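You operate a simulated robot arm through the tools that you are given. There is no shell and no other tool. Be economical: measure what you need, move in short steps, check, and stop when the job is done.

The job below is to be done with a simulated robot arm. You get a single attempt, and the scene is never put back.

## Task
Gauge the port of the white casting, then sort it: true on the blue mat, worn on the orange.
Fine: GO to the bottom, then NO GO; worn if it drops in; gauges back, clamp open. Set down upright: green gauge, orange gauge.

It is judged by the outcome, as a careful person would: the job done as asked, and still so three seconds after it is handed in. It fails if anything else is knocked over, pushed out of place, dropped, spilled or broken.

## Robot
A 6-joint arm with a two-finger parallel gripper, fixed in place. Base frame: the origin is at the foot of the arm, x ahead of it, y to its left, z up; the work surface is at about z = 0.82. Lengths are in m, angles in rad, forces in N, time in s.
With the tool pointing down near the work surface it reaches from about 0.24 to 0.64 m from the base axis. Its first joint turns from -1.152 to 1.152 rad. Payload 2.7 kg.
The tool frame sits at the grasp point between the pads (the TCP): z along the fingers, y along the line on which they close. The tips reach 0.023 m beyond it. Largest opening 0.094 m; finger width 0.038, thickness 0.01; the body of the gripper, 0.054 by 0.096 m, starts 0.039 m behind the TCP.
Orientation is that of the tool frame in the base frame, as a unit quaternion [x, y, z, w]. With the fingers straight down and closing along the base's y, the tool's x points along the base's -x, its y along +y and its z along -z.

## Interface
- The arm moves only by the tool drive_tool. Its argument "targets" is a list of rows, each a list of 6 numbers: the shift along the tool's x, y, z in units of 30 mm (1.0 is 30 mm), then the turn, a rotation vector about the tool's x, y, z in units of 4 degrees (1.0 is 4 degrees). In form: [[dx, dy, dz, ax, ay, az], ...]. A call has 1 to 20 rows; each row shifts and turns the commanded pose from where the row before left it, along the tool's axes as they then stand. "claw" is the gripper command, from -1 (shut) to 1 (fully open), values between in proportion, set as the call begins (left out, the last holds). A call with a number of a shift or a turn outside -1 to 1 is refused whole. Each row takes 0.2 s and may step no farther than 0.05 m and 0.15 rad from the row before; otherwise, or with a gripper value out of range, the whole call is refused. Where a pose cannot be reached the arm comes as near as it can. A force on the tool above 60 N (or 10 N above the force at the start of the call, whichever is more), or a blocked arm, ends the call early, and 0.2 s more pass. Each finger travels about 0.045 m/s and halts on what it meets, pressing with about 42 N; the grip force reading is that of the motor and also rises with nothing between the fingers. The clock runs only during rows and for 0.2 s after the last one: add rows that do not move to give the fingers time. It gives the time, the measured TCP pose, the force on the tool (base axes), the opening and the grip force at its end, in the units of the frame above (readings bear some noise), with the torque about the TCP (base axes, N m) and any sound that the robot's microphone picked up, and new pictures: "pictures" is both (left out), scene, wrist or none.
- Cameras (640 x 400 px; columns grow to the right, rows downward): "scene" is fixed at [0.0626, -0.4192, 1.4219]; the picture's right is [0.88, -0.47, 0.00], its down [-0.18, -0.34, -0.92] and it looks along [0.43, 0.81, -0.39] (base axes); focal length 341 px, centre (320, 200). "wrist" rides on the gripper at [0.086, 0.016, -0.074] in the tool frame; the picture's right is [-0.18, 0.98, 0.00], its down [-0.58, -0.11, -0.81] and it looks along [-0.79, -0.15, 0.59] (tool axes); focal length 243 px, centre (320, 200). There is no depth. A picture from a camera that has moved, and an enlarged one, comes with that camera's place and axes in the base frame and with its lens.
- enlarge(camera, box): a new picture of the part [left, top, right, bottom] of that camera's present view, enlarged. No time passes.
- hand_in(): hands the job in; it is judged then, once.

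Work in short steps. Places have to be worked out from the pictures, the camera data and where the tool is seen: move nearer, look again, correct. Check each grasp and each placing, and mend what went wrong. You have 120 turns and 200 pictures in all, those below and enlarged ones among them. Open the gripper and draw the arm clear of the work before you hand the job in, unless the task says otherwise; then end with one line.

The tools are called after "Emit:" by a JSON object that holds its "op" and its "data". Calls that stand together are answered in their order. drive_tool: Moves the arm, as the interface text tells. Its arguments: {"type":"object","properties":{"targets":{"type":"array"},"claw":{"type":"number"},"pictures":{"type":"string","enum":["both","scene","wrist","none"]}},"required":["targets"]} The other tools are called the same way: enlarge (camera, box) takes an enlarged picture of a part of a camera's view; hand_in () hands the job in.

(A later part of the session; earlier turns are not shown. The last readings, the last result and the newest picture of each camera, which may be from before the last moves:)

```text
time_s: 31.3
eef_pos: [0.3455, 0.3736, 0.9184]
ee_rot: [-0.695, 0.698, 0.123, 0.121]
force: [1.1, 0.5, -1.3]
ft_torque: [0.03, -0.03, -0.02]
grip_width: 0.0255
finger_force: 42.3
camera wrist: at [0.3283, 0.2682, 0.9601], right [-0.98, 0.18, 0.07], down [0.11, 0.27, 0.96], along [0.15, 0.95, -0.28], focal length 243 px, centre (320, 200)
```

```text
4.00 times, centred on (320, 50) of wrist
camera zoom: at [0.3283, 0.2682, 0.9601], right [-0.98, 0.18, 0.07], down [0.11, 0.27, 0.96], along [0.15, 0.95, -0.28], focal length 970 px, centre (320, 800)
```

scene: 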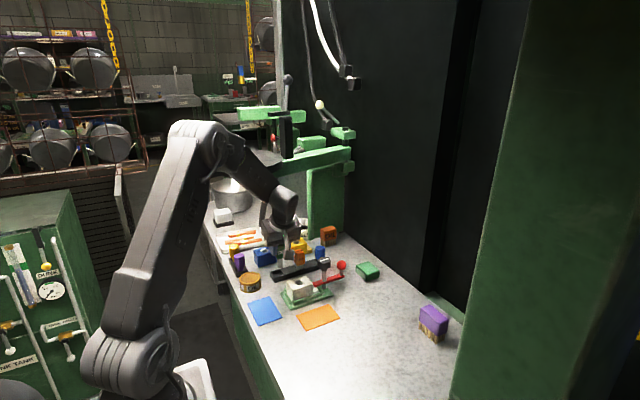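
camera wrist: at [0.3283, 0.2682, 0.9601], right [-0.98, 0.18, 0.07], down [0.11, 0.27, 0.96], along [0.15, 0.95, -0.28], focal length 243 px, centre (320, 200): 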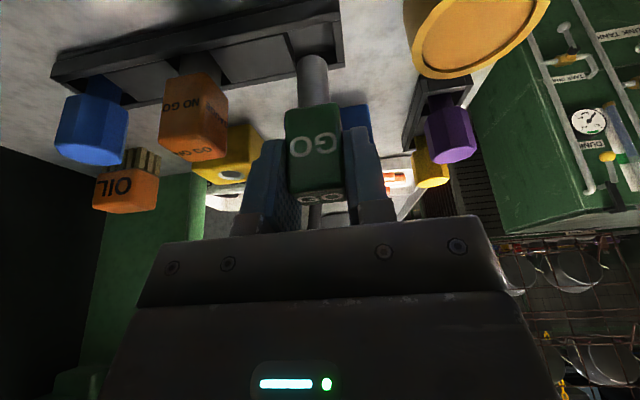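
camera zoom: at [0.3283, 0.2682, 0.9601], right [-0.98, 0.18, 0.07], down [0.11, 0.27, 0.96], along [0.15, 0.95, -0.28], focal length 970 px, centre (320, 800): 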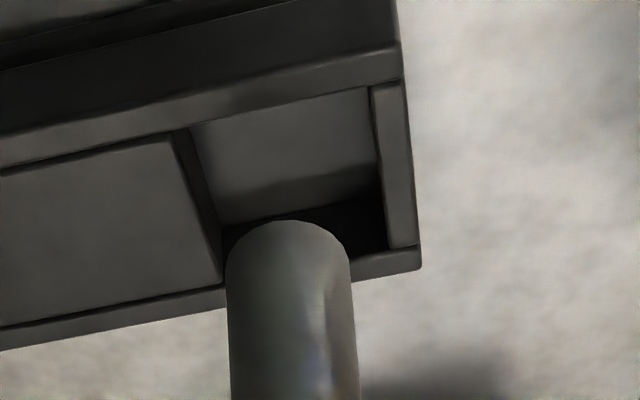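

The plug is over its pocket. I'll lower it 22 mm gently.

Emit:
{"op": "drive_tool", "data": {"targets": [[0.083, 0, 0.23, 0, 0, 0], [0.083, 0, 0.23, 0, 0, 0], [0.083, 0, 0.23, 0, 0, 0], [0, 0, 0, 0, 0, 0]], "pictures": "none"}}

Emit:
{"op": "enlarge", "data": {"camera": "scene", "box": [255, 230, 335, 280]}}

```text
time_s: 32.3
eef_pos: [0.3461, 0.3759, 0.8976]
ee_rot: [-0.696, 0.697, 0.123, 0.123]
force: [0.0, -1.0, -0.6]
ft_torque: [0.02, 0.03, 0.0]
grip_width: 0.0253
finger_force: 42.6
```

```text
8.00 times, centred on (295, 255) of scene
camera zoom: at [0.0626, -0.4192, 1.4219], right [0.88, -0.47, 0.0], down [-0.18, -0.34, -0.92], along [0.43, 0.81, -0.39], focal length 2730 px, centre (520, -240)
```

zoom: 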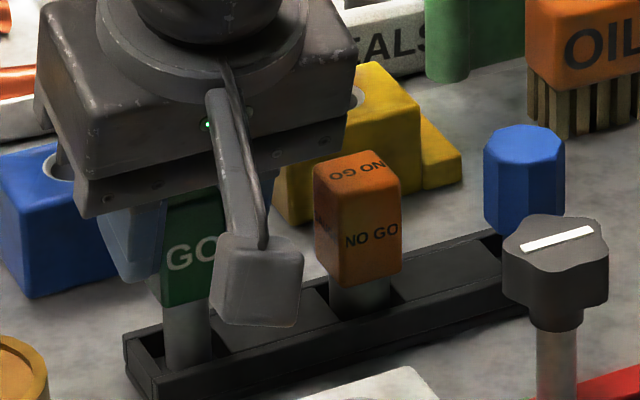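

It's in the pocket and not yet touching. I'll lower the last couple of mm until contact.

Emit:
{"op": "drive_tool", "data": {"targets": [[0.02, 0, 0.055, 0, 0, 0], [0.012, 0, 0.032, 0, 0, 0], [0, 0, 0, 0, 0, 0]], "pictures": "none"}}

```text
time_s: 33.1
eef_pos: [0.3459, 0.3756, 0.8944]
ee_rot: [-0.696, 0.697, 0.124, 0.124]
force: [0.3, 0.3, -0.7]
ft_torque: [-0.03, 0.05, 0.0]
grip_width: 0.0253
finger_force: 41.8
```

Emit:
{"op": "drive_tool", "data": {"targets": [[0.012, 0, 0.032, 0, 0, 0], [0, 0, 0, 0, 0, 0]], "pictures": "none"}}

Emit:
{"op": "drive_tool", "data": {"targets": [[0.012, 0, 0.032, 0, 0, 0], [0, 0, 0, 0, 0, 0]], "pictures": "none"}}

```text
time_s: 33.7
eef_pos: [0.3455, 0.3753, 0.8949]
ee_rot: [-0.696, 0.696, 0.124, 0.122]
force: [-0.2, -0.8, 0.1]
ft_torque: [-0.02, 0.03, 0.01]
grip_width: 0.0253
finger_force: 42.0
```

```text
time_s: 34.3
eef_pos: [0.3468, 0.376, 0.8945]
ee_rot: [-0.695, 0.697, 0.123, 0.125]
force: [-3.3, -3.5, 13.1]
ft_torque: [-0.15, 0.14, 0.0]
grip_width: 0.0254
finger_force: 42.7
```

GO rests on the pocket floor (13 N). I'll open part-way and draw back, up and out.

Emit:
{"op": "drive_tool", "data": {"targets": [[-0.01, 0, -0.027, 0, 0, 0], [0, 0, 0, 0, 0, 0], [0, 0, 0, 0, 0, 0]], "claw": 0.15, "pictures": "none"}}

Emit:
{"op": "drive_tool", "data": {"targets": [[0.424, 0, -0.621, 0, 0, 0], [0.424, 0, -0.621, 0, 0, 0], [0.424, 0, -0.621, 0, 0, 0], [0, 0, 0, 0, 0, 0]]}}

Emit:
{"op": "enlarge", "data": {"camera": "scene", "box": [255, 230, 335, 280]}}

```text
time_s: 35.1
eef_pos: [0.3461, 0.3745, 0.8959]
ee_rot: [-0.696, 0.697, 0.124, 0.124]
force: [-0.5, 0.4, 0.4]
ft_torque: [-0.02, 0.0, 0.03]
grip_width: 0.0541
finger_force: 0.1
```

```text
time_s: 36.1
eef_pos: [0.3464, 0.3214, 0.9323]
ee_rot: [-0.696, 0.696, 0.124, 0.123]
force: [-0.6, 0.7, 0.1]
ft_torque: [-0.01, -0.02, -0.03]
grip_width: 0.054
finger_force: 0.2
camera wrist: at [0.3283, 0.2141, 0.9735], right [-0.98, 0.17, 0.06], down [0.11, 0.27, 0.96], along [0.15, 0.95, -0.28], focal length 243 px, centre (320, 200)
```

scene: 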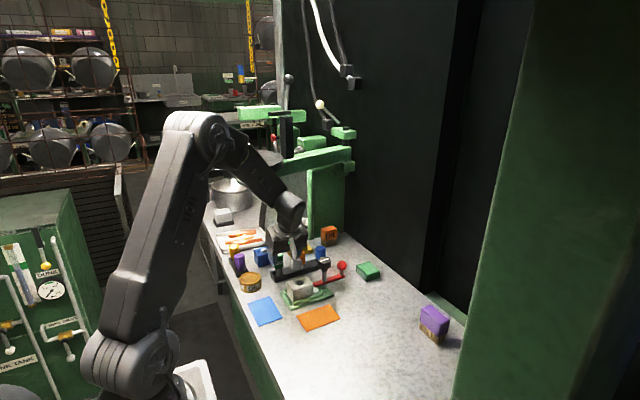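
wrist: 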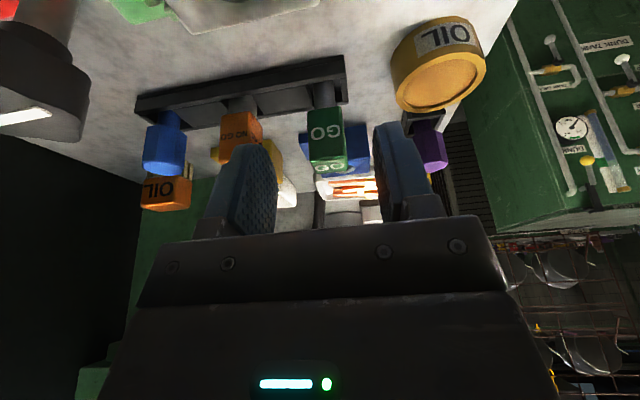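

```text
8.00 times, centred on (295, 255) of scene
camera zoom: at [0.0625, -0.4192, 1.4219], right [0.88, -0.47, 0.0], down [-0.18, -0.34, -0.92], along [0.43, 0.81, -0.39], focal length 2730 px, centre (520, -240)
```

zoom: 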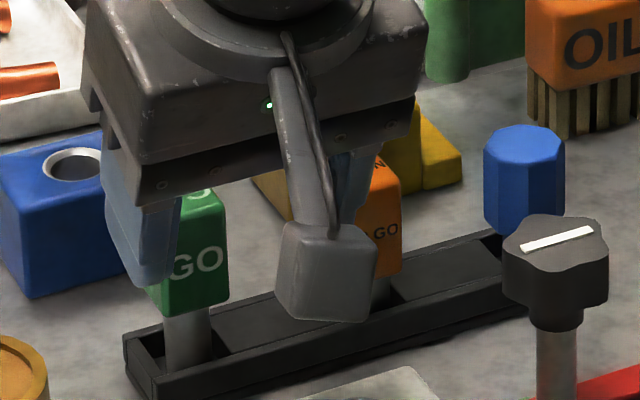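

GO stands upright in its pocket. Now I'll move sideways to face NO GO (x≈0.410).

Emit:
{"op": "drive_tool", "data": {"targets": [[-0.03, -0.711, -0.083, 0, 0, 0], [-0.03, -0.711, -0.083, 0, 0, 0], [-0.03, -0.711, -0.083, 0, 0, 0], [0, 0, 0, 0, 0, 0]], "pictures": "wrist"}}

Emit:
{"op": "enlarge", "data": {"camera": "wrist", "box": [220, 60, 412, 180]}}

```text
time_s: 37.1
eef_pos: [0.411, 0.321, 0.9404]
ee_rot: [-0.695, 0.697, 0.123, 0.123]
force: [0.1, -0.2, 0.4]
ft_torque: [0.02, 0.04, 0.0]
grip_width: 0.0538
finger_force: 0.0
camera wrist: at [0.3926, 0.2141, 0.9812], right [-0.98, 0.17, 0.06], down [0.11, 0.27, 0.96], along [0.15, 0.95, -0.28], focal length 243 px, centre (320, 200)
```

wrist: 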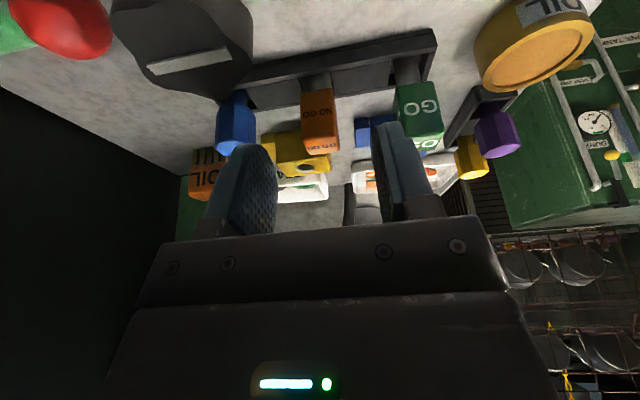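

```text
3.33 times, centred on (316, 120) of wrist
camera zoom: at [0.3926, 0.2141, 0.9812], right [-0.98, 0.17, 0.06], down [0.11, 0.27, 0.96], along [0.15, 0.95, -0.28], focal length 809 px, centre (333, 467)
```

zoom: 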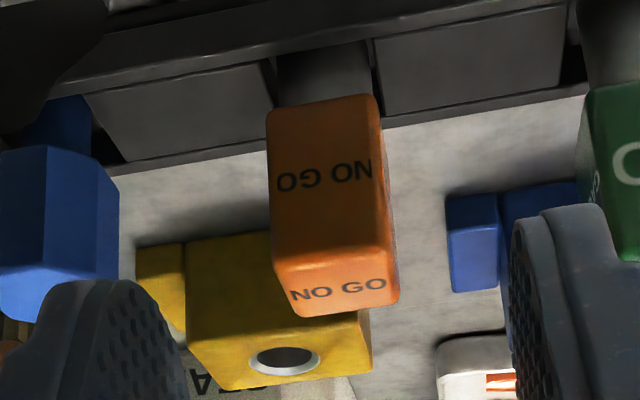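

NO GO is at about (0.4125, 0.372) with its handle at z≈0.856 to 0.896, slightly lower than GO's. I'll move in to straddle it.

Emit:
{"op": "drive_tool", "data": {"targets": [[-0.265, -0.0125, 0.552, 0, 0, 0], [-0.265, -0.0125, 0.552, 0, 0, 0], [-0.265, -0.0125, 0.552, 0, 0, 0], [-0.265, -0.0125, 0.552, 0, 0, 0], [0, 0, 0, 0, 0, 0]], "pictures": "wrist"}}

Emit:
{"op": "enlarge", "data": {"camera": "scene", "box": [265, 225, 345, 275]}}

```text
time_s: 38.3
eef_pos: [0.4125, 0.3738, 0.8894]
ee_rot: [-0.696, 0.697, 0.123, 0.123]
force: [0.1, -0.3, -0.5]
ft_torque: [0.02, 0.0, -0.02]
grip_width: 0.0539
finger_force: 0.1
camera wrist: at [0.3941, 0.2673, 0.9299], right [-0.98, 0.17, 0.06], down [0.11, 0.27, 0.96], along [0.15, 0.95, -0.28], focal length 243 px, centre (320, 200)
```

wrist: 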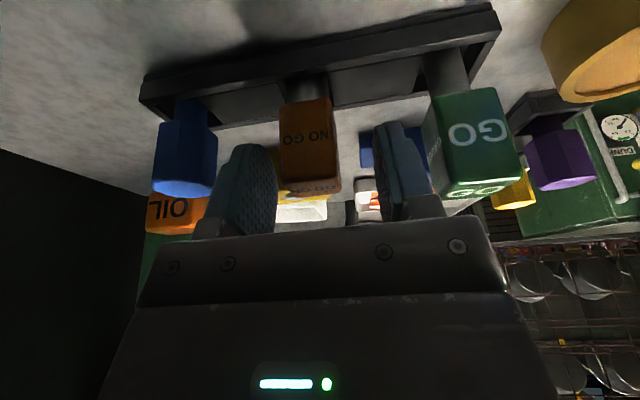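

```text
8.00 times, centred on (305, 250) of scene
camera zoom: at [0.0626, -0.4192, 1.4219], right [0.88, -0.47, 0.0], down [-0.18, -0.34, -0.92], along [0.43, 0.81, -0.39], focal length 2730 px, centre (440, -200)
```

zoom: 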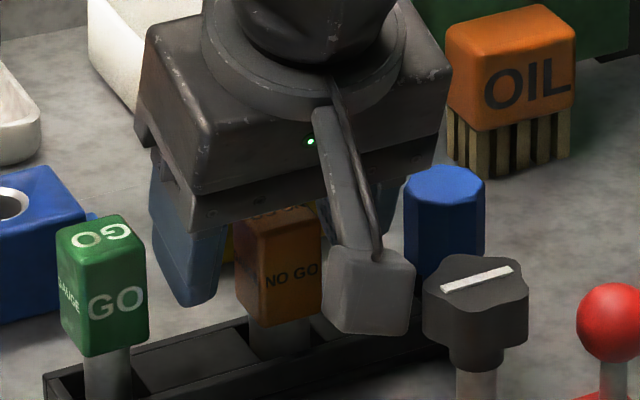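

NO GO is about 3 mm to +x of the finger centre. I'll shift, then close.

Emit:
{"op": "drive_tool", "data": {"targets": [[0, -0.09, 0, 0, 0, 0], [0, 0, 0, 0, 0, 0]], "pictures": "none"}}

Emit:
{"op": "drive_tool", "data": {"targets": [[0, 0, 0, 0, 0, 0], [0, 0, 0, 0, 0, 0], [0, 0, 0, 0, 0, 0], [0, 0, 0, 0, 0, 0]], "claw": -1, "pictures": "wrist"}}

```text
time_s: 38.9
eef_pos: [0.4133, 0.3733, 0.8892]
ee_rot: [0.696, -0.696, -0.125, -0.123]
force: [0.8, -0.4, 0.0]
ft_torque: [0.03, 0.0, -0.01]
grip_width: 0.0541
finger_force: 0.0
```

```text
time_s: 39.9
eef_pos: [0.4138, 0.374, 0.889]
ee_rot: [-0.696, 0.696, 0.124, 0.123]
force: [-0.1, -0.1, -0.7]
ft_torque: [-0.04, 0.01, 0.01]
grip_width: 0.0252
finger_force: 41.9
camera wrist: at [0.397, 0.2671, 0.9299], right [-0.98, 0.17, 0.06], down [0.11, 0.27, 0.96], along [0.15, 0.95, -0.28], focal length 243 px, centre (320, 200)
```

wrist: 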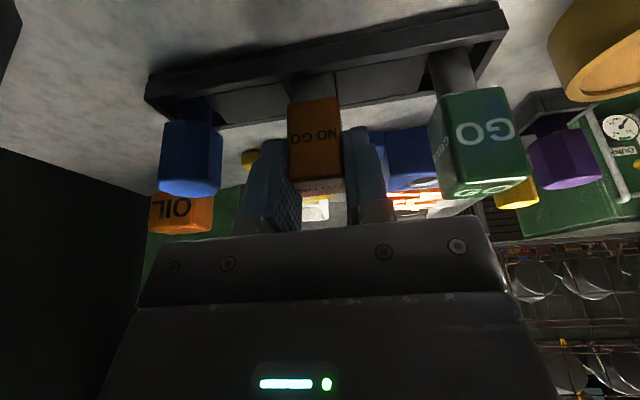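

NO GO is gripped (25 mm). I'll lift modestly, draw out toward -y, rise, then go over the port.

Emit:
{"op": "drive_tool", "data": {"targets": [[-0.1365, 0, -0.376, 0, 0, 0], [-0.1365, 0, -0.376, 0, 0, 0], [0.705, 0, -0.2565, 0, 0, 0], [0.705, 0, -0.2565, 0, 0, 0], [-0.1825, 0, -0.501, 0, 0, 0], [-0.1825, 0, -0.501, 0, 0, 0], [0, 0.8085, 0, 0, 0, 0], [0, 0.8085, 0, 0, 0, 0], [0.6473, 0, -0.2357, 0, 0, 0], [0.6473, 0, -0.2357, 0, 0, 0], [0.6473, 0, -0.2357, 0, 0, 0], [0, 0, 0, 0, 0, 0]], "pictures": "none"}}

Emit:
{"op": "enlarge", "data": {"camera": "wrist", "box": [240, 0, 400, 100]}}

Emit:
{"op": "enlarge", "data": {"camera": "scene", "box": [276, 262, 324, 292]}}

```text
time_s: 42.5
eef_pos: [0.3649, 0.2664, 0.9463]
ee_rot: [-0.696, 0.696, 0.124, 0.123]
force: [0.5, 0.4, -0.7]
ft_torque: [0.02, -0.02, 0.03]
grip_width: 0.025
finger_force: 42.2
```

```text
4.00 times, centred on (320, 50) of wrist
camera zoom: at [0.3476, 0.1602, 0.9864], right [-0.98, 0.17, 0.06], down [0.11, 0.27, 0.96], along [0.15, 0.95, -0.28], focal length 970 px, centre (320, 800)
```

zoom: 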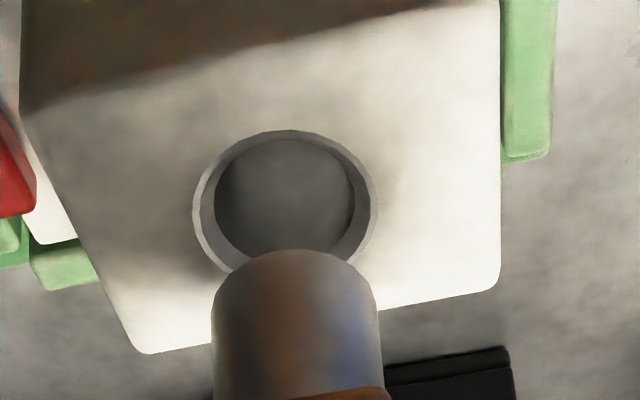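

```text
13.33 times, centred on (300, 277) of scene
camera zoom: at [0.0626, -0.4192, 1.4219], right [0.88, -0.47, 0.0], down [-0.18, -0.34, -0.92], along [0.43, 0.81, -0.39], focal length 4550 px, centre (587, -827)
```

zoom: 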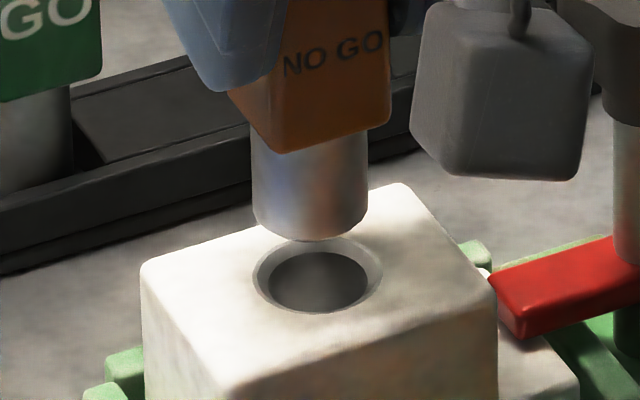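

In the scene view the NO GO plug looks wider than the inner bore, and it needs about 1.2 mm more in +x. I'll correct, lower close, and check the alignment again.

Emit:
{"op": "drive_tool", "data": {"targets": [[0, -0.04, 0, 0, 0, 0], [0.08, 0, 0.22, 0, 0, 0], [0.063, 0, 0.173, 0, 0, 0], [0, 0, 0, 0, 0, 0]], "pictures": "none"}}

Emit:
{"op": "enlarge", "data": {"camera": "wrist", "box": [240, 0, 400, 100]}}

Emit:
{"op": "enlarge", "data": {"camera": "scene", "box": [276, 262, 324, 292]}}

```text
time_s: 43.5
eef_pos: [0.3664, 0.2668, 0.9339]
ee_rot: [-0.696, 0.697, 0.124, 0.123]
force: [-0.4, 0.0, -0.9]
ft_torque: [0.0, -0.01, -0.01]
grip_width: 0.0252
finger_force: 41.7
```

```text
4.00 times, centred on (320, 50) of wrist
camera zoom: at [0.3488, 0.1604, 0.9737], right [-0.98, 0.17, 0.06], down [0.11, 0.27, 0.96], along [0.15, 0.95, -0.28], focal length 970 px, centre (320, 800)
```

zoom: 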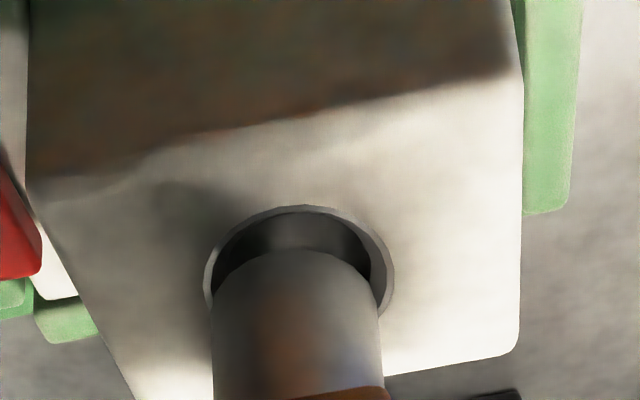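

```text
13.33 times, centred on (300, 277) of scene
camera zoom: at [0.0626, -0.4192, 1.4219], right [0.88, -0.47, 0.0], down [-0.18, -0.34, -0.92], along [0.43, 0.81, -0.39], focal length 4550 px, centre (587, -827)
```

zoom: 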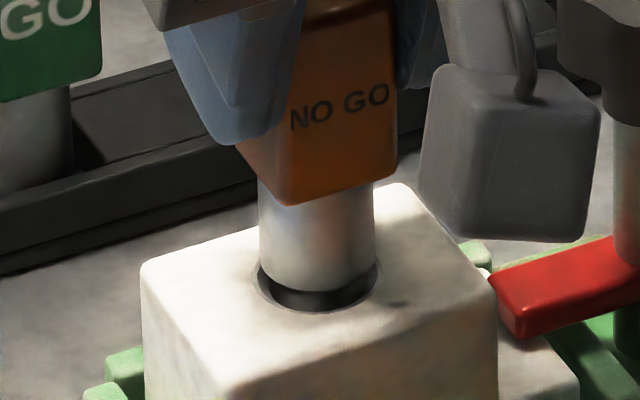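

Well centred in both views. I'll lower in small steps, watching the force.

Emit:
{"op": "drive_tool", "data": {"targets": [[0.023, 0, 0.063, 0, 0, 0], [0.011, 0, 0.031, 0, 0, 0], [0, 0, 0, 0, 0, 0]], "pictures": "none"}}

Emit:
{"op": "drive_tool", "data": {"targets": [[0.011, 0, 0.031, 0, 0, 0], [0.011, 0, 0.031, 0, 0, 0], [0, 0, 0, 0, 0, 0]], "pictures": "none"}}

Emit:
{"op": "enlarge", "data": {"camera": "scene", "box": [276, 262, 324, 292]}}

```text
time_s: 44.3
eef_pos: [0.3677, 0.2663, 0.9331]
ee_rot: [-0.695, 0.697, 0.123, 0.126]
force: [-8.8, -5.6, 33.0]
ft_torque: [0.01, 0.36, 0.03]
grip_width: 0.0253
finger_force: 42.2
```

```text
time_s: 45.1
eef_pos: [0.3669, 0.2668, 0.9312]
ee_rot: [-0.695, 0.696, 0.123, 0.128]
force: [-5.6, -0.8, 36.6]
ft_torque: [0.28, 0.24, 0.03]
grip_width: 0.0253
finger_force: 42.0
```

```text
13.33 times, centred on (300, 277) of scene
camera zoom: at [0.062, -0.4195, 1.4218], right [0.88, -0.47, 0.0], down [-0.18, -0.34, -0.92], along [0.43, 0.81, -0.39], focal length 4550 px, centre (587, -827)
```

zoom: 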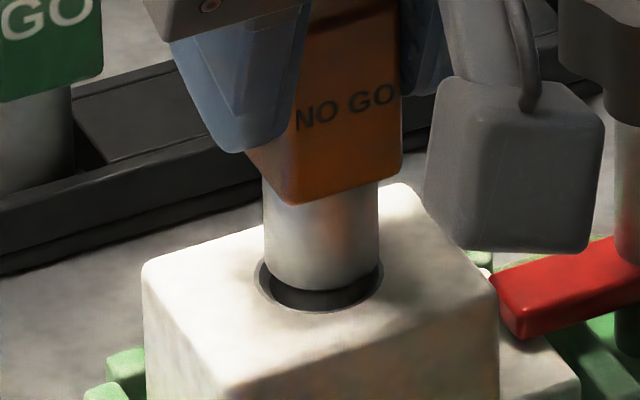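

The contact torque puts the touch point about 10 mm to +y, so the plug is riding on the far rim and the NO GO is off by about 3 mm in y. I'll lift 5 mm, shift -y 2.8 mm, and look again.

Emit:
{"op": "drive_tool", "data": {"targets": [[-0.057, 0, -0.157, 0, 0, 0], [0.0877, 0, -0.032, 0, 0, 0], [0, 0, 0, 0, 0, 0]], "pictures": "none"}}

Emit:
{"op": "enlarge", "data": {"camera": "wrist", "box": [240, 0, 400, 100]}}

Emit:
{"op": "enlarge", "data": {"camera": "scene", "box": [276, 262, 324, 292]}}

```text
time_s: 45.9
eef_pos: [0.3659, 0.2631, 0.9325]
ee_rot: [-0.696, 0.697, 0.124, 0.122]
force: [-0.3, 0.6, -1.0]
ft_torque: [0.01, -0.03, -0.01]
grip_width: 0.0251
finger_force: 41.9
```

```text
4.00 times, centred on (320, 50) of wrist
camera zoom: at [0.3488, 0.1569, 0.9734], right [-0.98, 0.17, 0.07], down [0.11, 0.27, 0.96], along [0.15, 0.95, -0.28], focal length 970 px, centre (320, 800)
```

zoom: 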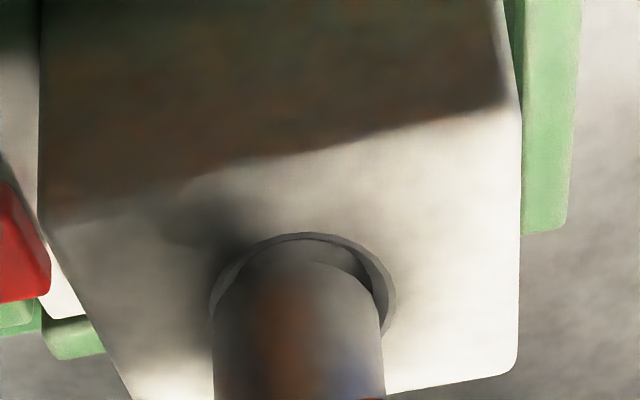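

```text
13.33 times, centred on (300, 277) of scene
camera zoom: at [0.0626, -0.4192, 1.4219], right [0.88, -0.47, 0.0], down [-0.18, -0.34, -0.92], along [0.43, 0.81, -0.39], focal length 4550 px, centre (587, -827)
```

zoom: 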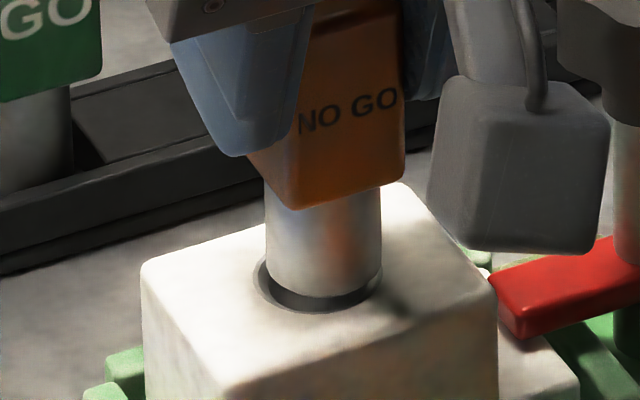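

Combining both views, a residual correction of about -0.7 mm in x and +1 mm in y centres it. I'll apply that and lower gently.

Emit:
{"op": "drive_tool", "data": {"targets": [[-0.031, 0.023, 0.011, 0, 0, 0], [0.023, 0, 0.063, 0, 0, 0], [0.011, 0, 0.031, 0, 0, 0], [0, 0, 0, 0, 0, 0]], "pictures": "none"}}

Emit:
{"op": "enlarge", "data": {"camera": "wrist", "box": [240, 0, 400, 100]}}

Emit:
{"op": "enlarge", "data": {"camera": "scene", "box": [276, 262, 324, 292]}}

```text
time_s: 46.9
eef_pos: [0.3666, 0.2647, 0.9298]
ee_rot: [-0.696, 0.697, 0.124, 0.123]
force: [-0.2, 0.3, -0.2]
ft_torque: [0.01, 0.02, 0.03]
grip_width: 0.0251
finger_force: 41.7
```

```text
4.00 times, centred on (320, 50) of wrist
camera zoom: at [0.3483, 0.1583, 0.971], right [-0.98, 0.17, 0.06], down [0.11, 0.27, 0.96], along [0.15, 0.95, -0.28], focal length 970 px, centre (320, 800)
```

zoom: 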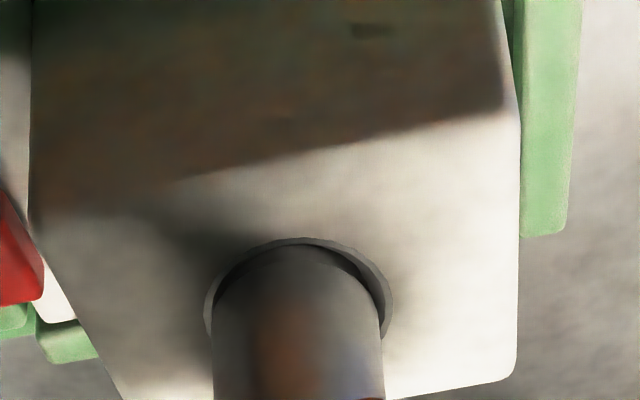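

```text
13.33 times, centred on (300, 277) of scene
camera zoom: at [0.0626, -0.4192, 1.4219], right [0.88, -0.47, 0.0], down [-0.18, -0.34, -0.92], along [0.43, 0.81, -0.39], focal length 4550 px, centre (587, -827)
```

zoom: 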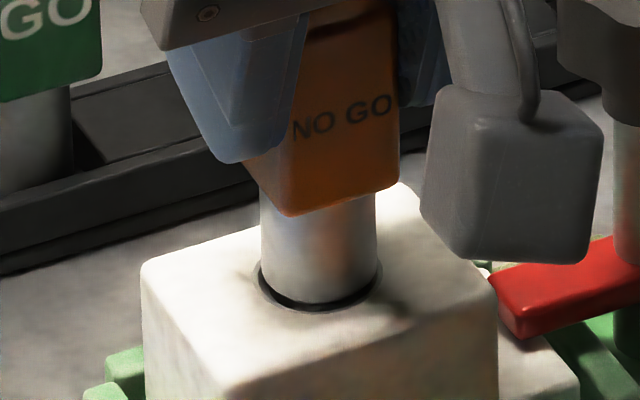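

Now nicely concentric and not touching. Lowering further in small steps.

Emit:
{"op": "drive_tool", "data": {"targets": [[0.011, 0, 0.031, 0, 0, 0], [0.011, 0, 0.031, 0, 0, 0], [0, 0, 0, 0, 0, 0]], "pictures": "none"}}

Emit:
{"op": "drive_tool", "data": {"targets": [[0.011, 0, 0.031, 0, 0, 0], [0.011, 0, 0.031, 0, 0, 0], [0, 0, 0, 0, 0, 0]], "pictures": "none"}}

Emit:
{"op": "enlarge", "data": {"camera": "scene", "box": [276, 262, 324, 292]}}

```text
time_s: 47.7
eef_pos: [0.3661, 0.2641, 0.9313]
ee_rot: [-0.696, 0.697, 0.124, 0.124]
force: [-5.1, -5.7, 16.8]
ft_torque: [-0.23, 0.21, 0.02]
grip_width: 0.0251
finger_force: 41.9
```

```text
time_s: 48.5
eef_pos: [0.3657, 0.265, 0.9281]
ee_rot: [-0.695, 0.698, 0.123, 0.125]
force: [-10.8, -11.9, 33.6]
ft_torque: [-0.4, 0.38, 0.01]
grip_width: 0.0251
finger_force: 42.1
```

```text
13.33 times, centred on (300, 277) of scene
camera zoom: at [0.0619, -0.4198, 1.4217], right [0.88, -0.47, 0.0], down [-0.18, -0.34, -0.92], along [0.43, 0.81, -0.39], focal length 4550 px, centre (587, -827)
```

zoom: 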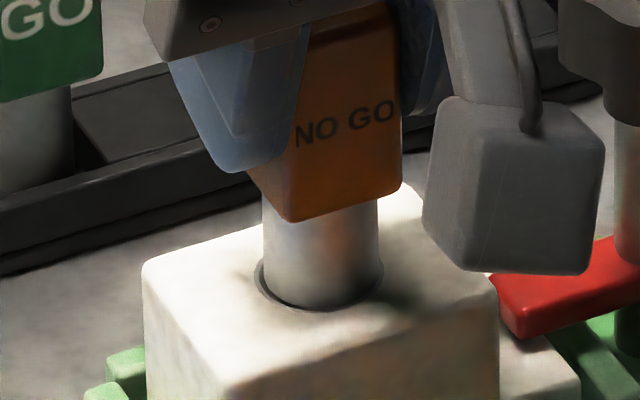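

NO GO sits in the mouth chamfer, resisted at 34 N, with contact on the +x+y side. To be fair to it, I'll ease off, shift about 1 mm to -x/-y and press again.

Emit:
{"op": "drive_tool", "data": {"targets": [[-0.03, 0, -0.09, 0, 0, 0], [0.031, 0.033, -0.011, 0, 0, 0], [0.025, 0, 0.075, 0, 0, 0], [0, 0, 0, 0, 0, 0]], "pictures": "none"}}

Emit:
{"op": "drive_tool", "data": {"targets": [[0.017, 0, 0.046, 0, 0, 0], [0, 0, 0, 0, 0, 0]], "pictures": "none"}}

Emit:
{"op": "enlarge", "data": {"camera": "scene", "box": [276, 262, 324, 292]}}

```text
time_s: 49.5
eef_pos: [0.3644, 0.2634, 0.9276]
ee_rot: [-0.696, 0.696, 0.124, 0.125]
force: [-4.1, 0.1, 15.4]
ft_torque: [0.06, 0.24, 0.0]
grip_width: 0.0253
finger_force: 42.1
```

```text
time_s: 50.1
eef_pos: [0.3653, 0.2633, 0.928]
ee_rot: [0.696, -0.696, -0.124, -0.126]
force: [-8.6, -3.6, 36.2]
ft_torque: [-0.15, 0.48, -0.01]
grip_width: 0.0251
finger_force: 41.9
```

```text
13.33 times, centred on (300, 277) of scene
camera zoom: at [0.0619, -0.4196, 1.4218], right [0.88, -0.47, 0.0], down [-0.18, -0.34, -0.92], along [0.43, 0.81, -0.39], focal length 4550 px, centre (587, -827)
```

zoom: 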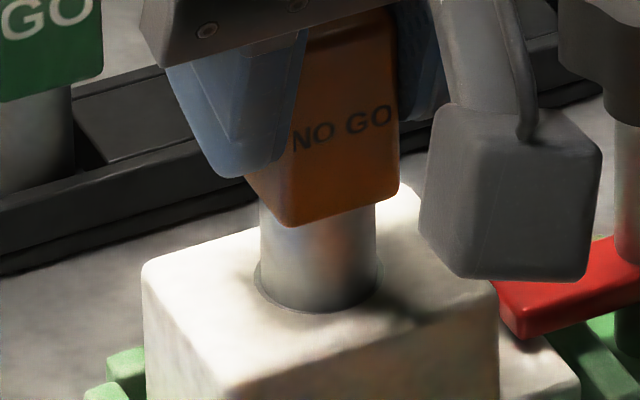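

Now the contact centre is on the plug axis, so it's evenly seated. NO GO rests in the chamfer under 36 N and doesn't enter, so the port is true and the casting goes on the blue mat. Returning NO GO to 24 mm above its pocket.

Emit:
{"op": "drive_tool", "data": {"targets": [[-0.171, 0, -0.47, 0, 0, 0], [-0.171, 0, -0.47, 0, 0, 0], [-0.6473, 0, 0.2357, 0, 0, 0], [-0.6473, 0, 0.2357, 0, 0, 0], [-0.6474, 0, 0.2356, 0, 0, 0], [0, -0.8165, 0, 0, 0, 0], [0, -0.8165, 0, 0, 0, 0], [0.1937, 0, 0.6665, 0, 0, 0], [0.1937, 0, 0.6666, 0, 0, 0], [-0.705, 0, 0.2565, 0, 0, 0], [-0.705, 0, 0.2565, 0, 0, 0], [0, 0, 0, 0, 0, 0]], "pictures": "none"}}

Emit:
{"op": "enlarge", "data": {"camera": "wrist", "box": [220, 0, 412, 120]}}

Emit:
{"op": "enlarge", "data": {"camera": "scene", "box": [255, 225, 335, 275]}}

```text
time_s: 52.7
eef_pos: [0.4148, 0.3743, 0.9139]
ee_rot: [-0.695, 0.697, 0.124, 0.123]
force: [-0.6, -0.2, -0.7]
ft_torque: [0.0, -0.03, 0.04]
grip_width: 0.0252
finger_force: 42.3
```

```text
3.33 times, centred on (316, 60) of wrist
camera zoom: at [0.3968, 0.2677, 0.9546], right [-0.98, 0.17, 0.06], down [0.11, 0.27, 0.96], along [0.15, 0.95, -0.28], focal length 809 px, centre (333, 667)
```

zoom: 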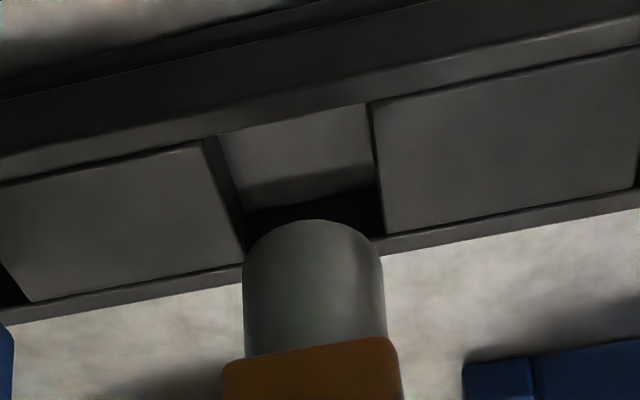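

```text
8.00 times, centred on (295, 250) of scene
camera zoom: at [0.0626, -0.4191, 1.4219], right [0.88, -0.47, 0.0], down [-0.18, -0.34, -0.92], along [0.43, 0.81, -0.39], focal length 2730 px, centre (520, -200)
```

zoom: 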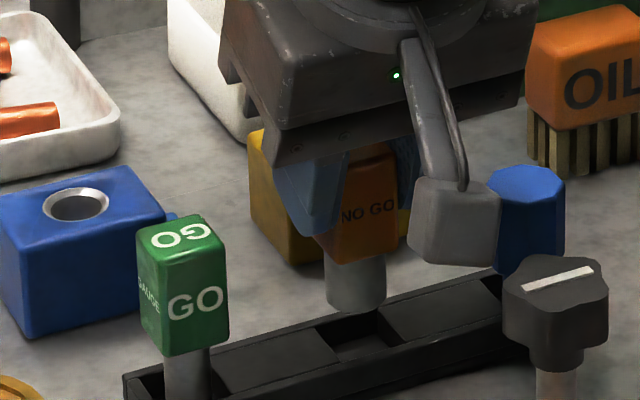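

Over its pocket with a clean pose. Lowering.

Emit:
{"op": "drive_tool", "data": {"targets": [[0.083, 0, 0.23, 0, 0, 0], [0.083, 0, 0.23, 0, 0, 0], [0.083, 0, 0.23, 0, 0, 0], [0.011, 0, 0.031, 0, 0, 0], [0, 0, 0, 0, 0, 0]], "pictures": "none"}}

Emit:
{"op": "drive_tool", "data": {"targets": [[0.012, 0, 0.032, 0, 0, 0], [0.006, 0, 0.016, 0, 0, 0], [0, 0, 0, 0, 0, 0]], "pictures": "none"}}

```text
time_s: 53.9
eef_pos: [0.4135, 0.3738, 0.8918]
ee_rot: [-0.696, 0.697, 0.124, 0.123]
force: [0.1, 0.1, -1.2]
ft_torque: [0.01, -0.01, 0.02]
grip_width: 0.0254
finger_force: 42.5
```

```text
time_s: 54.7
eef_pos: [0.4139, 0.3719, 0.8893]
ee_rot: [-0.696, 0.697, 0.124, 0.122]
force: [0.5, 0.1, -1.1]
ft_torque: [0.0, 0.01, -0.03]
grip_width: 0.0251
finger_force: 42.6
```

Emit:
{"op": "drive_tool", "data": {"targets": [[0.012, 0, 0.032, 0, 0, 0], [0, 0, 0, 0, 0, 0]], "pictures": "none"}}

Emit:
{"op": "drive_tool", "data": {"targets": [[0.012, 0, 0.032, 0, 0, 0], [0, 0, 0, 0, 0, 0]], "pictures": "none"}}

Emit:
{"op": "drive_tool", "data": {"targets": [[0.012, 0, 0.032, 0, 0, 0], [0, 0, 0, 0, 0, 0]], "pictures": "none"}}

Emit:
{"op": "enlarge", "data": {"camera": "scene", "box": [265, 230, 345, 280]}}

```text
time_s: 55.3
eef_pos: [0.4152, 0.373, 0.889]
ee_rot: [-0.696, 0.697, 0.124, 0.123]
force: [0.6, 0.6, 0.2]
ft_torque: [-0.01, -0.02, -0.02]
grip_width: 0.0252
finger_force: 41.7
```

```text
time_s: 55.9
eef_pos: [0.4138, 0.3736, 0.888]
ee_rot: [-0.695, 0.697, 0.124, 0.123]
force: [-0.3, -0.4, -0.7]
ft_torque: [0.01, 0.01, -0.01]
grip_width: 0.0253
finger_force: 41.6
```

```text
time_s: 56.5
eef_pos: [0.4143, 0.3736, 0.8865]
ee_rot: [-0.696, 0.696, 0.124, 0.123]
force: [-0.7, -1.5, 2.2]
ft_torque: [-0.04, 0.05, 0.0]
grip_width: 0.0251
finger_force: 41.4
```

```text
8.00 times, centred on (305, 255) of scene
camera zoom: at [0.0625, -0.4192, 1.4219], right [0.88, -0.47, 0.0], down [-0.18, -0.34, -0.92], along [0.43, 0.81, -0.39], focal length 2730 px, centre (440, -240)
```

zoom: 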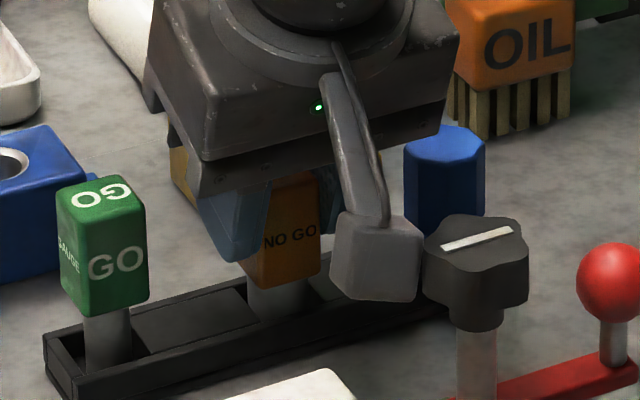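

It's just touching the floor. Releasing and drawing back.

Emit:
{"op": "drive_tool", "data": {"targets": [[0, 0, 0, 0, 0, 0], [0, 0, 0, 0, 0, 0], [0, 0, 0, 0, 0, 0]], "claw": 0.15, "pictures": "none"}}

Emit:
{"op": "drive_tool", "data": {"targets": [[0.265, 0, -0.552, 0, 0, 0], [0.265, 0, -0.552, 0, 0, 0], [0.265, 0, -0.552, 0, 0, 0], [0.265, 0, -0.552, 0, 0, 0], [0, 0, 0, 0, 0, 0]]}}

Emit:
{"op": "enlarge", "data": {"camera": "scene", "box": [265, 230, 361, 290]}}

```text
time_s: 57.3
eef_pos: [0.4143, 0.373, 0.8856]
ee_rot: [-0.696, 0.696, 0.124, 0.122]
force: [0.6, 0.7, -0.3]
ft_torque: [0.0, 0.0, -0.03]
grip_width: 0.054
finger_force: 0.2
```

```text
time_s: 58.5
eef_pos: [0.413, 0.3193, 0.9375]
ee_rot: [-0.696, 0.697, 0.124, 0.122]
force: [0.2, -0.2, -0.9]
ft_torque: [0.02, -0.02, -0.02]
grip_width: 0.0539
finger_force: 0.0
camera wrist: at [0.3963, 0.2135, 0.9778], right [-0.98, 0.17, 0.06], down [0.11, 0.27, 0.96], along [0.15, 0.95, -0.28], focal length 243 px, centre (320, 200)
```

scene: 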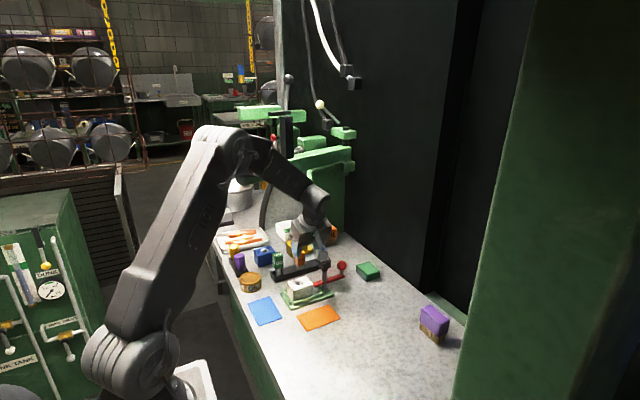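
wrist: 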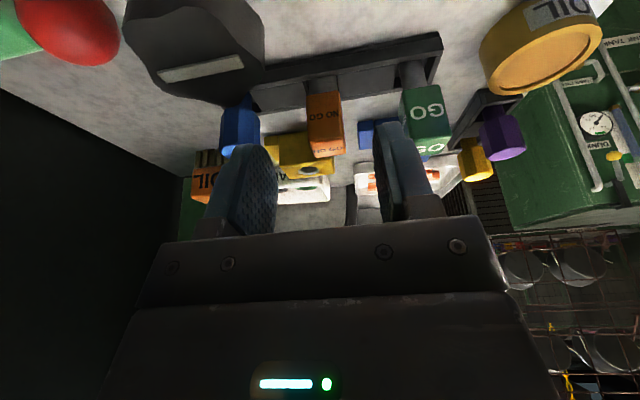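

```text
6.67 times, centred on (313, 260) of scene
camera zoom: at [0.0625, -0.4192, 1.4219], right [0.88, -0.47, 0.0], down [-0.18, -0.34, -0.92], along [0.43, 0.81, -0.39], focal length 2275 px, centre (367, -200)
```

zoom: 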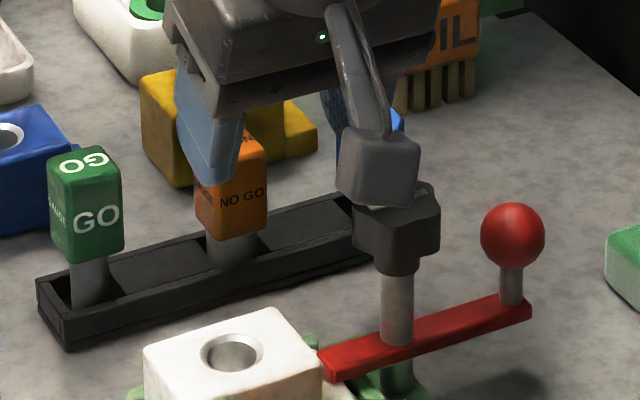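

Both gauges are back and upright. Now I'll back off to view the clamp mechanism.

Emit:
{"op": "drive_tool", "data": {"targets": [[0.507, -0.267, -0.752, 0, 0, 0], [0.507, -0.267, -0.752, 0, 0, 0], [0.507, -0.267, -0.752, 0, 0, 0], [0.507, -0.267, -0.752, 0, 0, 0], [0.507, -0.267, -0.752, 0, 0, 0], [0, 0, 0, 0, 0, 0]], "pictures": "none"}}

Emit:
{"op": "enlarge", "data": {"camera": "wrist", "box": [200, 0, 440, 150]}}

Emit:
{"op": "enlarge", "data": {"camera": "scene", "box": [280, 245, 360, 305]}}

```text
time_s: 59.9
eef_pos: [0.4536, 0.2104, 1.0176]
ee_rot: [-0.695, 0.697, 0.124, 0.122]
force: [0.0, 0.2, -0.4]
ft_torque: [0.02, 0.0, -0.01]
grip_width: 0.0542
finger_force: 0.1
```

```text
2.67 times, centred on (320, 75) of wrist
camera zoom: at [0.4368, 0.104, 1.0579], right [-0.98, 0.17, 0.06], down [0.11, 0.27, 0.96], along [0.15, 0.95, -0.28], focal length 647 px, centre (320, 533)
```

zoom: 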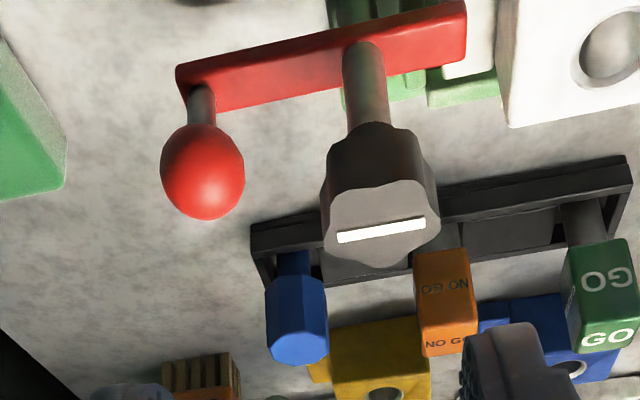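

```text
6.67 times, centred on (320, 275) of scene
camera zoom: at [0.0625, -0.4192, 1.4219], right [0.88, -0.47, 0.0], down [-0.18, -0.34, -0.92], along [0.43, 0.81, -0.39], focal length 2275 px, centre (320, -300)
```

zoom: 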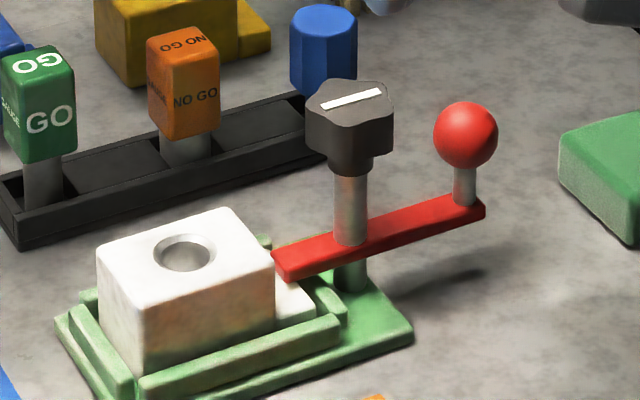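

The clamp is a red strap on a post, with its nose over the casting's flange and a ball handle at about (0.490, 0.257, 0.889). I'll narrow the jaws and come to just in front of the ball to grip it gently.

Emit:
{"op": "drive_tool", "data": {"targets": [[0.104, -0.416, 0.761, 0, 0, 0], [0.104, -0.416, 0.761, 0, 0, 0], [0.104, -0.416, 0.761, 0, 0, 0], [0, 0, 0, 0, 0, 0]], "claw": -0.2, "pictures": "wrist"}}

Emit:
{"op": "enlarge", "data": {"camera": "scene", "box": [290, 235, 370, 295]}}

```text
time_s: 60.9
eef_pos: [0.493, 0.2244, 0.9492]
ee_rot: [-0.696, 0.696, 0.122, 0.124]
force: [0.8, -0.7, 1.0]
ft_torque: [0.02, 0.03, 0.05]
grip_width: 0.0376
finger_force: 0.0
camera wrist: at [0.4746, 0.1182, 0.9899], right [-0.98, 0.17, 0.06], down [0.11, 0.27, 0.96], along [0.15, 0.95, -0.28], focal length 243 px, centre (320, 200)
```

wrist: 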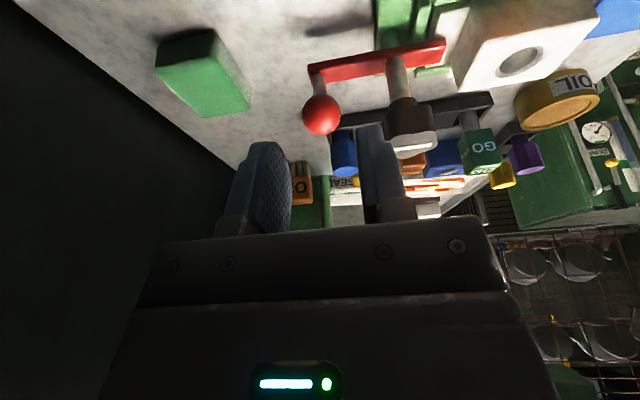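

```text
6.67 times, centred on (330, 265) of scene
camera zoom: at [0.0626, -0.4192, 1.4219], right [0.88, -0.47, 0.0], down [-0.18, -0.34, -0.92], along [0.43, 0.81, -0.39], focal length 2275 px, centre (253, -233)
```

zoom: 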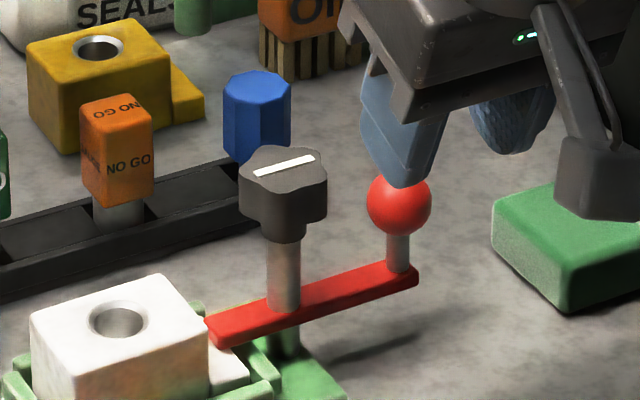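

The ball is centred between the fingers at (0.492, 0.2575). I'll descend onto it.

Emit:
{"op": "drive_tool", "data": {"targets": [[-0.132, 0.011, 0.71, 0, 0, 0], [-0.132, 0.011, 0.71, 0, 0, 0], [-0.132, 0.011, 0.71, 0, 0, 0], [0, 0, 0, 0, 0, 0]], "pictures": "wrist"}}

Emit:
{"op": "enlarge", "data": {"camera": "scene", "box": [290, 235, 370, 295]}}

```text
time_s: 61.9
eef_pos: [0.4912, 0.2571, 0.8934]
ee_rot: [-0.696, 0.697, 0.124, 0.123]
force: [-0.1, 0.4, 0.0]
ft_torque: [0.01, 0.01, -0.01]
grip_width: 0.0378
finger_force: 0.1
camera wrist: at [0.4731, 0.1517, 0.9339], right [-0.98, 0.17, 0.06], down [0.11, 0.27, 0.96], along [0.15, 0.95, -0.28], focal length 243 px, centre (320, 200)
```

wrist: 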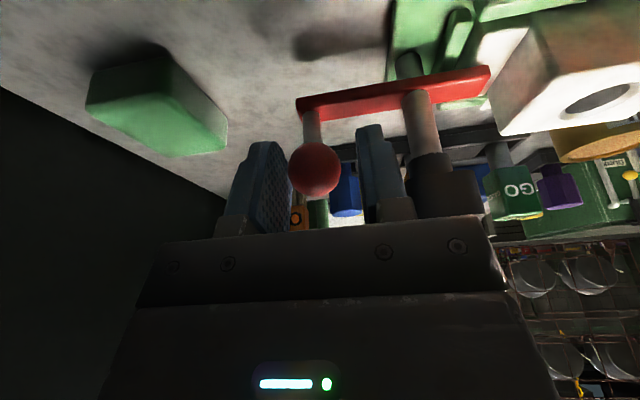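

```text
6.67 times, centred on (330, 265) of scene
camera zoom: at [0.0626, -0.4192, 1.4219], right [0.88, -0.47, 0.0], down [-0.18, -0.34, -0.92], along [0.43, 0.81, -0.39], focal length 2275 px, centre (253, -233)
```

zoom: 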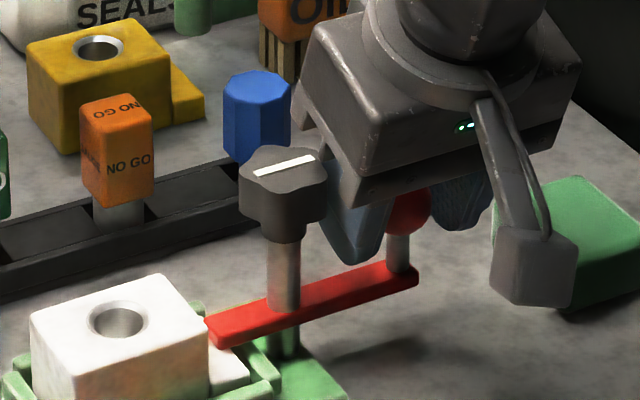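

The ball is between the pads; closing on it.

Emit:
{"op": "drive_tool", "data": {"targets": [[0, 0, 0, 0, 0, 0], [0, 0, 0, 0, 0, 0], [0, 0, 0, 0, 0, 0]], "claw": -1, "pictures": "none"}}

Emit:
{"op": "drive_tool", "data": {"targets": [[0.13, 0, -0.047, 0, 0, 0], [0, 0, 0, 0, 0, 0]], "pictures": "none"}}

```text
time_s: 62.7
eef_pos: [0.4948, 0.2582, 0.8942]
ee_rot: [-0.695, 0.697, 0.121, 0.127]
force: [32.5, 2.5, -9.1]
ft_torque: [-0.1, -0.18, -0.17]
grip_width: 0.0272
finger_force: 44.4
```

```text
time_s: 63.3
eef_pos: [0.4933, 0.2562, 0.8946]
ee_rot: [-0.695, 0.697, 0.121, 0.13]
force: [36.3, 26.8, -20.0]
ft_torque: [-0.03, -0.27, -0.14]
grip_width: 0.0271
finger_force: 44.7
```

The strap resists -y (27 N), and the ball is about 3 mm further in +x. I'll relieve the x offset and test gently toward +y.

Emit:
{"op": "drive_tool", "data": {"targets": [[-0.13, -0.1, 0.047, 0, 0, 0], [0, 0, 0, 0, 0, 0]], "pictures": "none"}}

Emit:
{"op": "drive_tool", "data": {"targets": [[-0.12, 0, 0.044, 0, 0, 0], [0, 0, 0, 0, 0, 0]], "pictures": "none"}}

```text
time_s: 63.9
eef_pos: [0.4943, 0.2574, 0.8949]
ee_rot: [-0.695, 0.697, 0.123, 0.124]
force: [9.7, 2.4, 3.5]
ft_torque: [0.81, -0.12, 0.07]
grip_width: 0.0272
finger_force: 45.1
```

```text
time_s: 64.5
eef_pos: [0.4944, 0.2617, 0.8949]
ee_rot: [-0.696, 0.696, 0.123, 0.123]
force: [8.3, -6.6, 9.2]
ft_torque: [-0.73, -0.17, 0.25]
grip_width: 0.027
finger_force: 45.3
```

It gave about 4 mm toward +y with little resistance. Continuing a bit and checking visually.

Emit:
{"op": "drive_tool", "data": {"targets": [[-0.12, 0, 0.044, 0, 0, 0], [-0.12, 0.01, 0.044, 0, 0, 0], [0, 0, 0, 0, 0, 0]], "pictures": "none"}}

Emit:
{"op": "enlarge", "data": {"camera": "scene", "box": [290, 235, 370, 295]}}

Emit:
{"op": "enlarge", "data": {"camera": "wrist", "box": [200, 20, 520, 220]}}

```text
time_s: 65.3
eef_pos: [0.4947, 0.2678, 0.8942]
ee_rot: [-0.696, 0.697, 0.123, 0.122]
force: [6.2, -4.4, 5.8]
ft_torque: [-0.04, -0.07, 0.29]
grip_width: 0.027
finger_force: 45.5
```

```text
6.67 times, centred on (330, 265) of scene
camera zoom: at [0.0626, -0.4194, 1.4218], right [0.88, -0.47, 0.0], down [-0.18, -0.34, -0.92], along [0.43, 0.81, -0.39], focal length 2275 px, centre (253, -233)
```

zoom: 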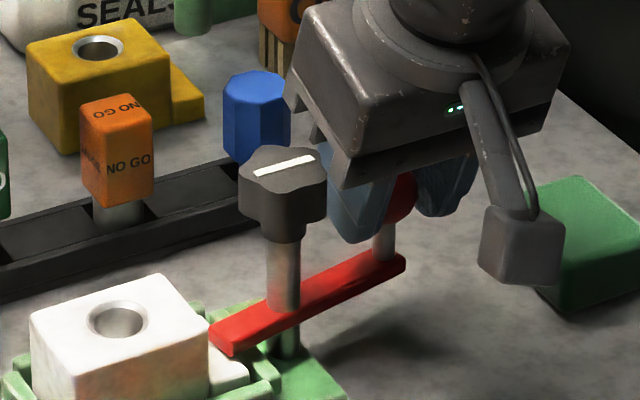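

```text
2.00 times, centred on (360, 120) of wrist
camera zoom: at [0.4757, 0.1632, 0.9348], right [-0.98, 0.17, 0.06], down [0.11, 0.27, 0.96], along [0.15, 0.95, -0.28], focal length 485 px, centre (240, 360)
```

zoom: 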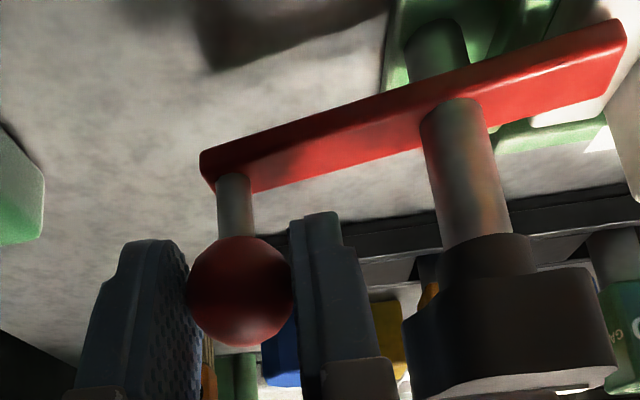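

The strap swings freely toward +y while the knob stays put. The gripper body would pass close over the knob, so I'll regrip the ball about 8 mm higher before continuing the arc.

Emit:
{"op": "drive_tool", "data": {"targets": [[0, 0, 0, 0, 0, 0], [-0.091, -0.01, -0.25, 0, 0, 0], [0, 0, 0, 0, 0, 0]], "claw": -0.25, "pictures": "none"}}

Emit:
{"op": "drive_tool", "data": {"targets": [[0, 0, 0, 0, 0, 0], [0, 0, 0, 0, 0, 0]], "claw": -1, "pictures": "none"}}

Emit:
{"op": "drive_tool", "data": {"targets": [[-0.274, 0.0835, 0.1, 0, 0, 0], [-0.274, 0.0835, 0.1, 0, 0, 0], [0, 0, 0, 0, 0, 0]], "pictures": "wrist"}}

```text
time_s: 66.1
eef_pos: [0.4934, 0.2677, 0.9015]
ee_rot: [-0.696, 0.697, 0.123, 0.123]
force: [-0.2, 1.3, 0.0]
ft_torque: [0.03, 0.0, -0.01]
grip_width: 0.0356
finger_force: 0.0
```

```text
time_s: 66.7
eef_pos: [0.493, 0.2688, 0.9013]
ee_rot: [0.696, -0.696, -0.125, -0.123]
force: [-3.8, -0.4, 1.3]
ft_torque: [-0.04, 0.1, 0.04]
grip_width: 0.027
finger_force: 44.9
```

```text
time_s: 67.5
eef_pos: [0.4883, 0.2878, 0.9012]
ee_rot: [-0.696, 0.697, 0.123, 0.123]
force: [-2.0, -8.6, 2.4]
ft_torque: [-0.74, 0.0, 0.4]
grip_width: 0.0271
finger_force: 45.3
camera wrist: at [0.4712, 0.1801, 0.9427], right [-0.98, 0.17, 0.06], down [0.11, 0.27, 0.96], along [0.15, 0.95, -0.28], focal length 243 px, centre (320, 200)
```

wrist: 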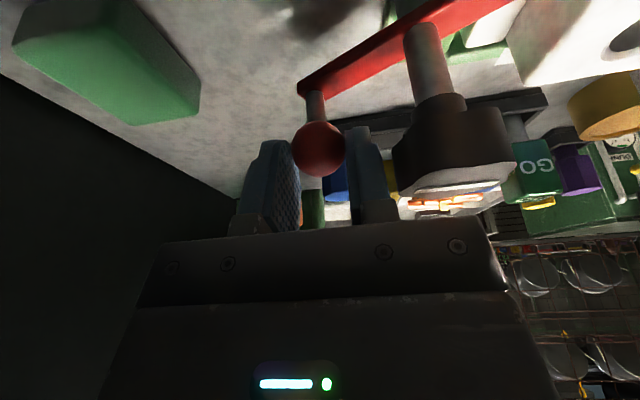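

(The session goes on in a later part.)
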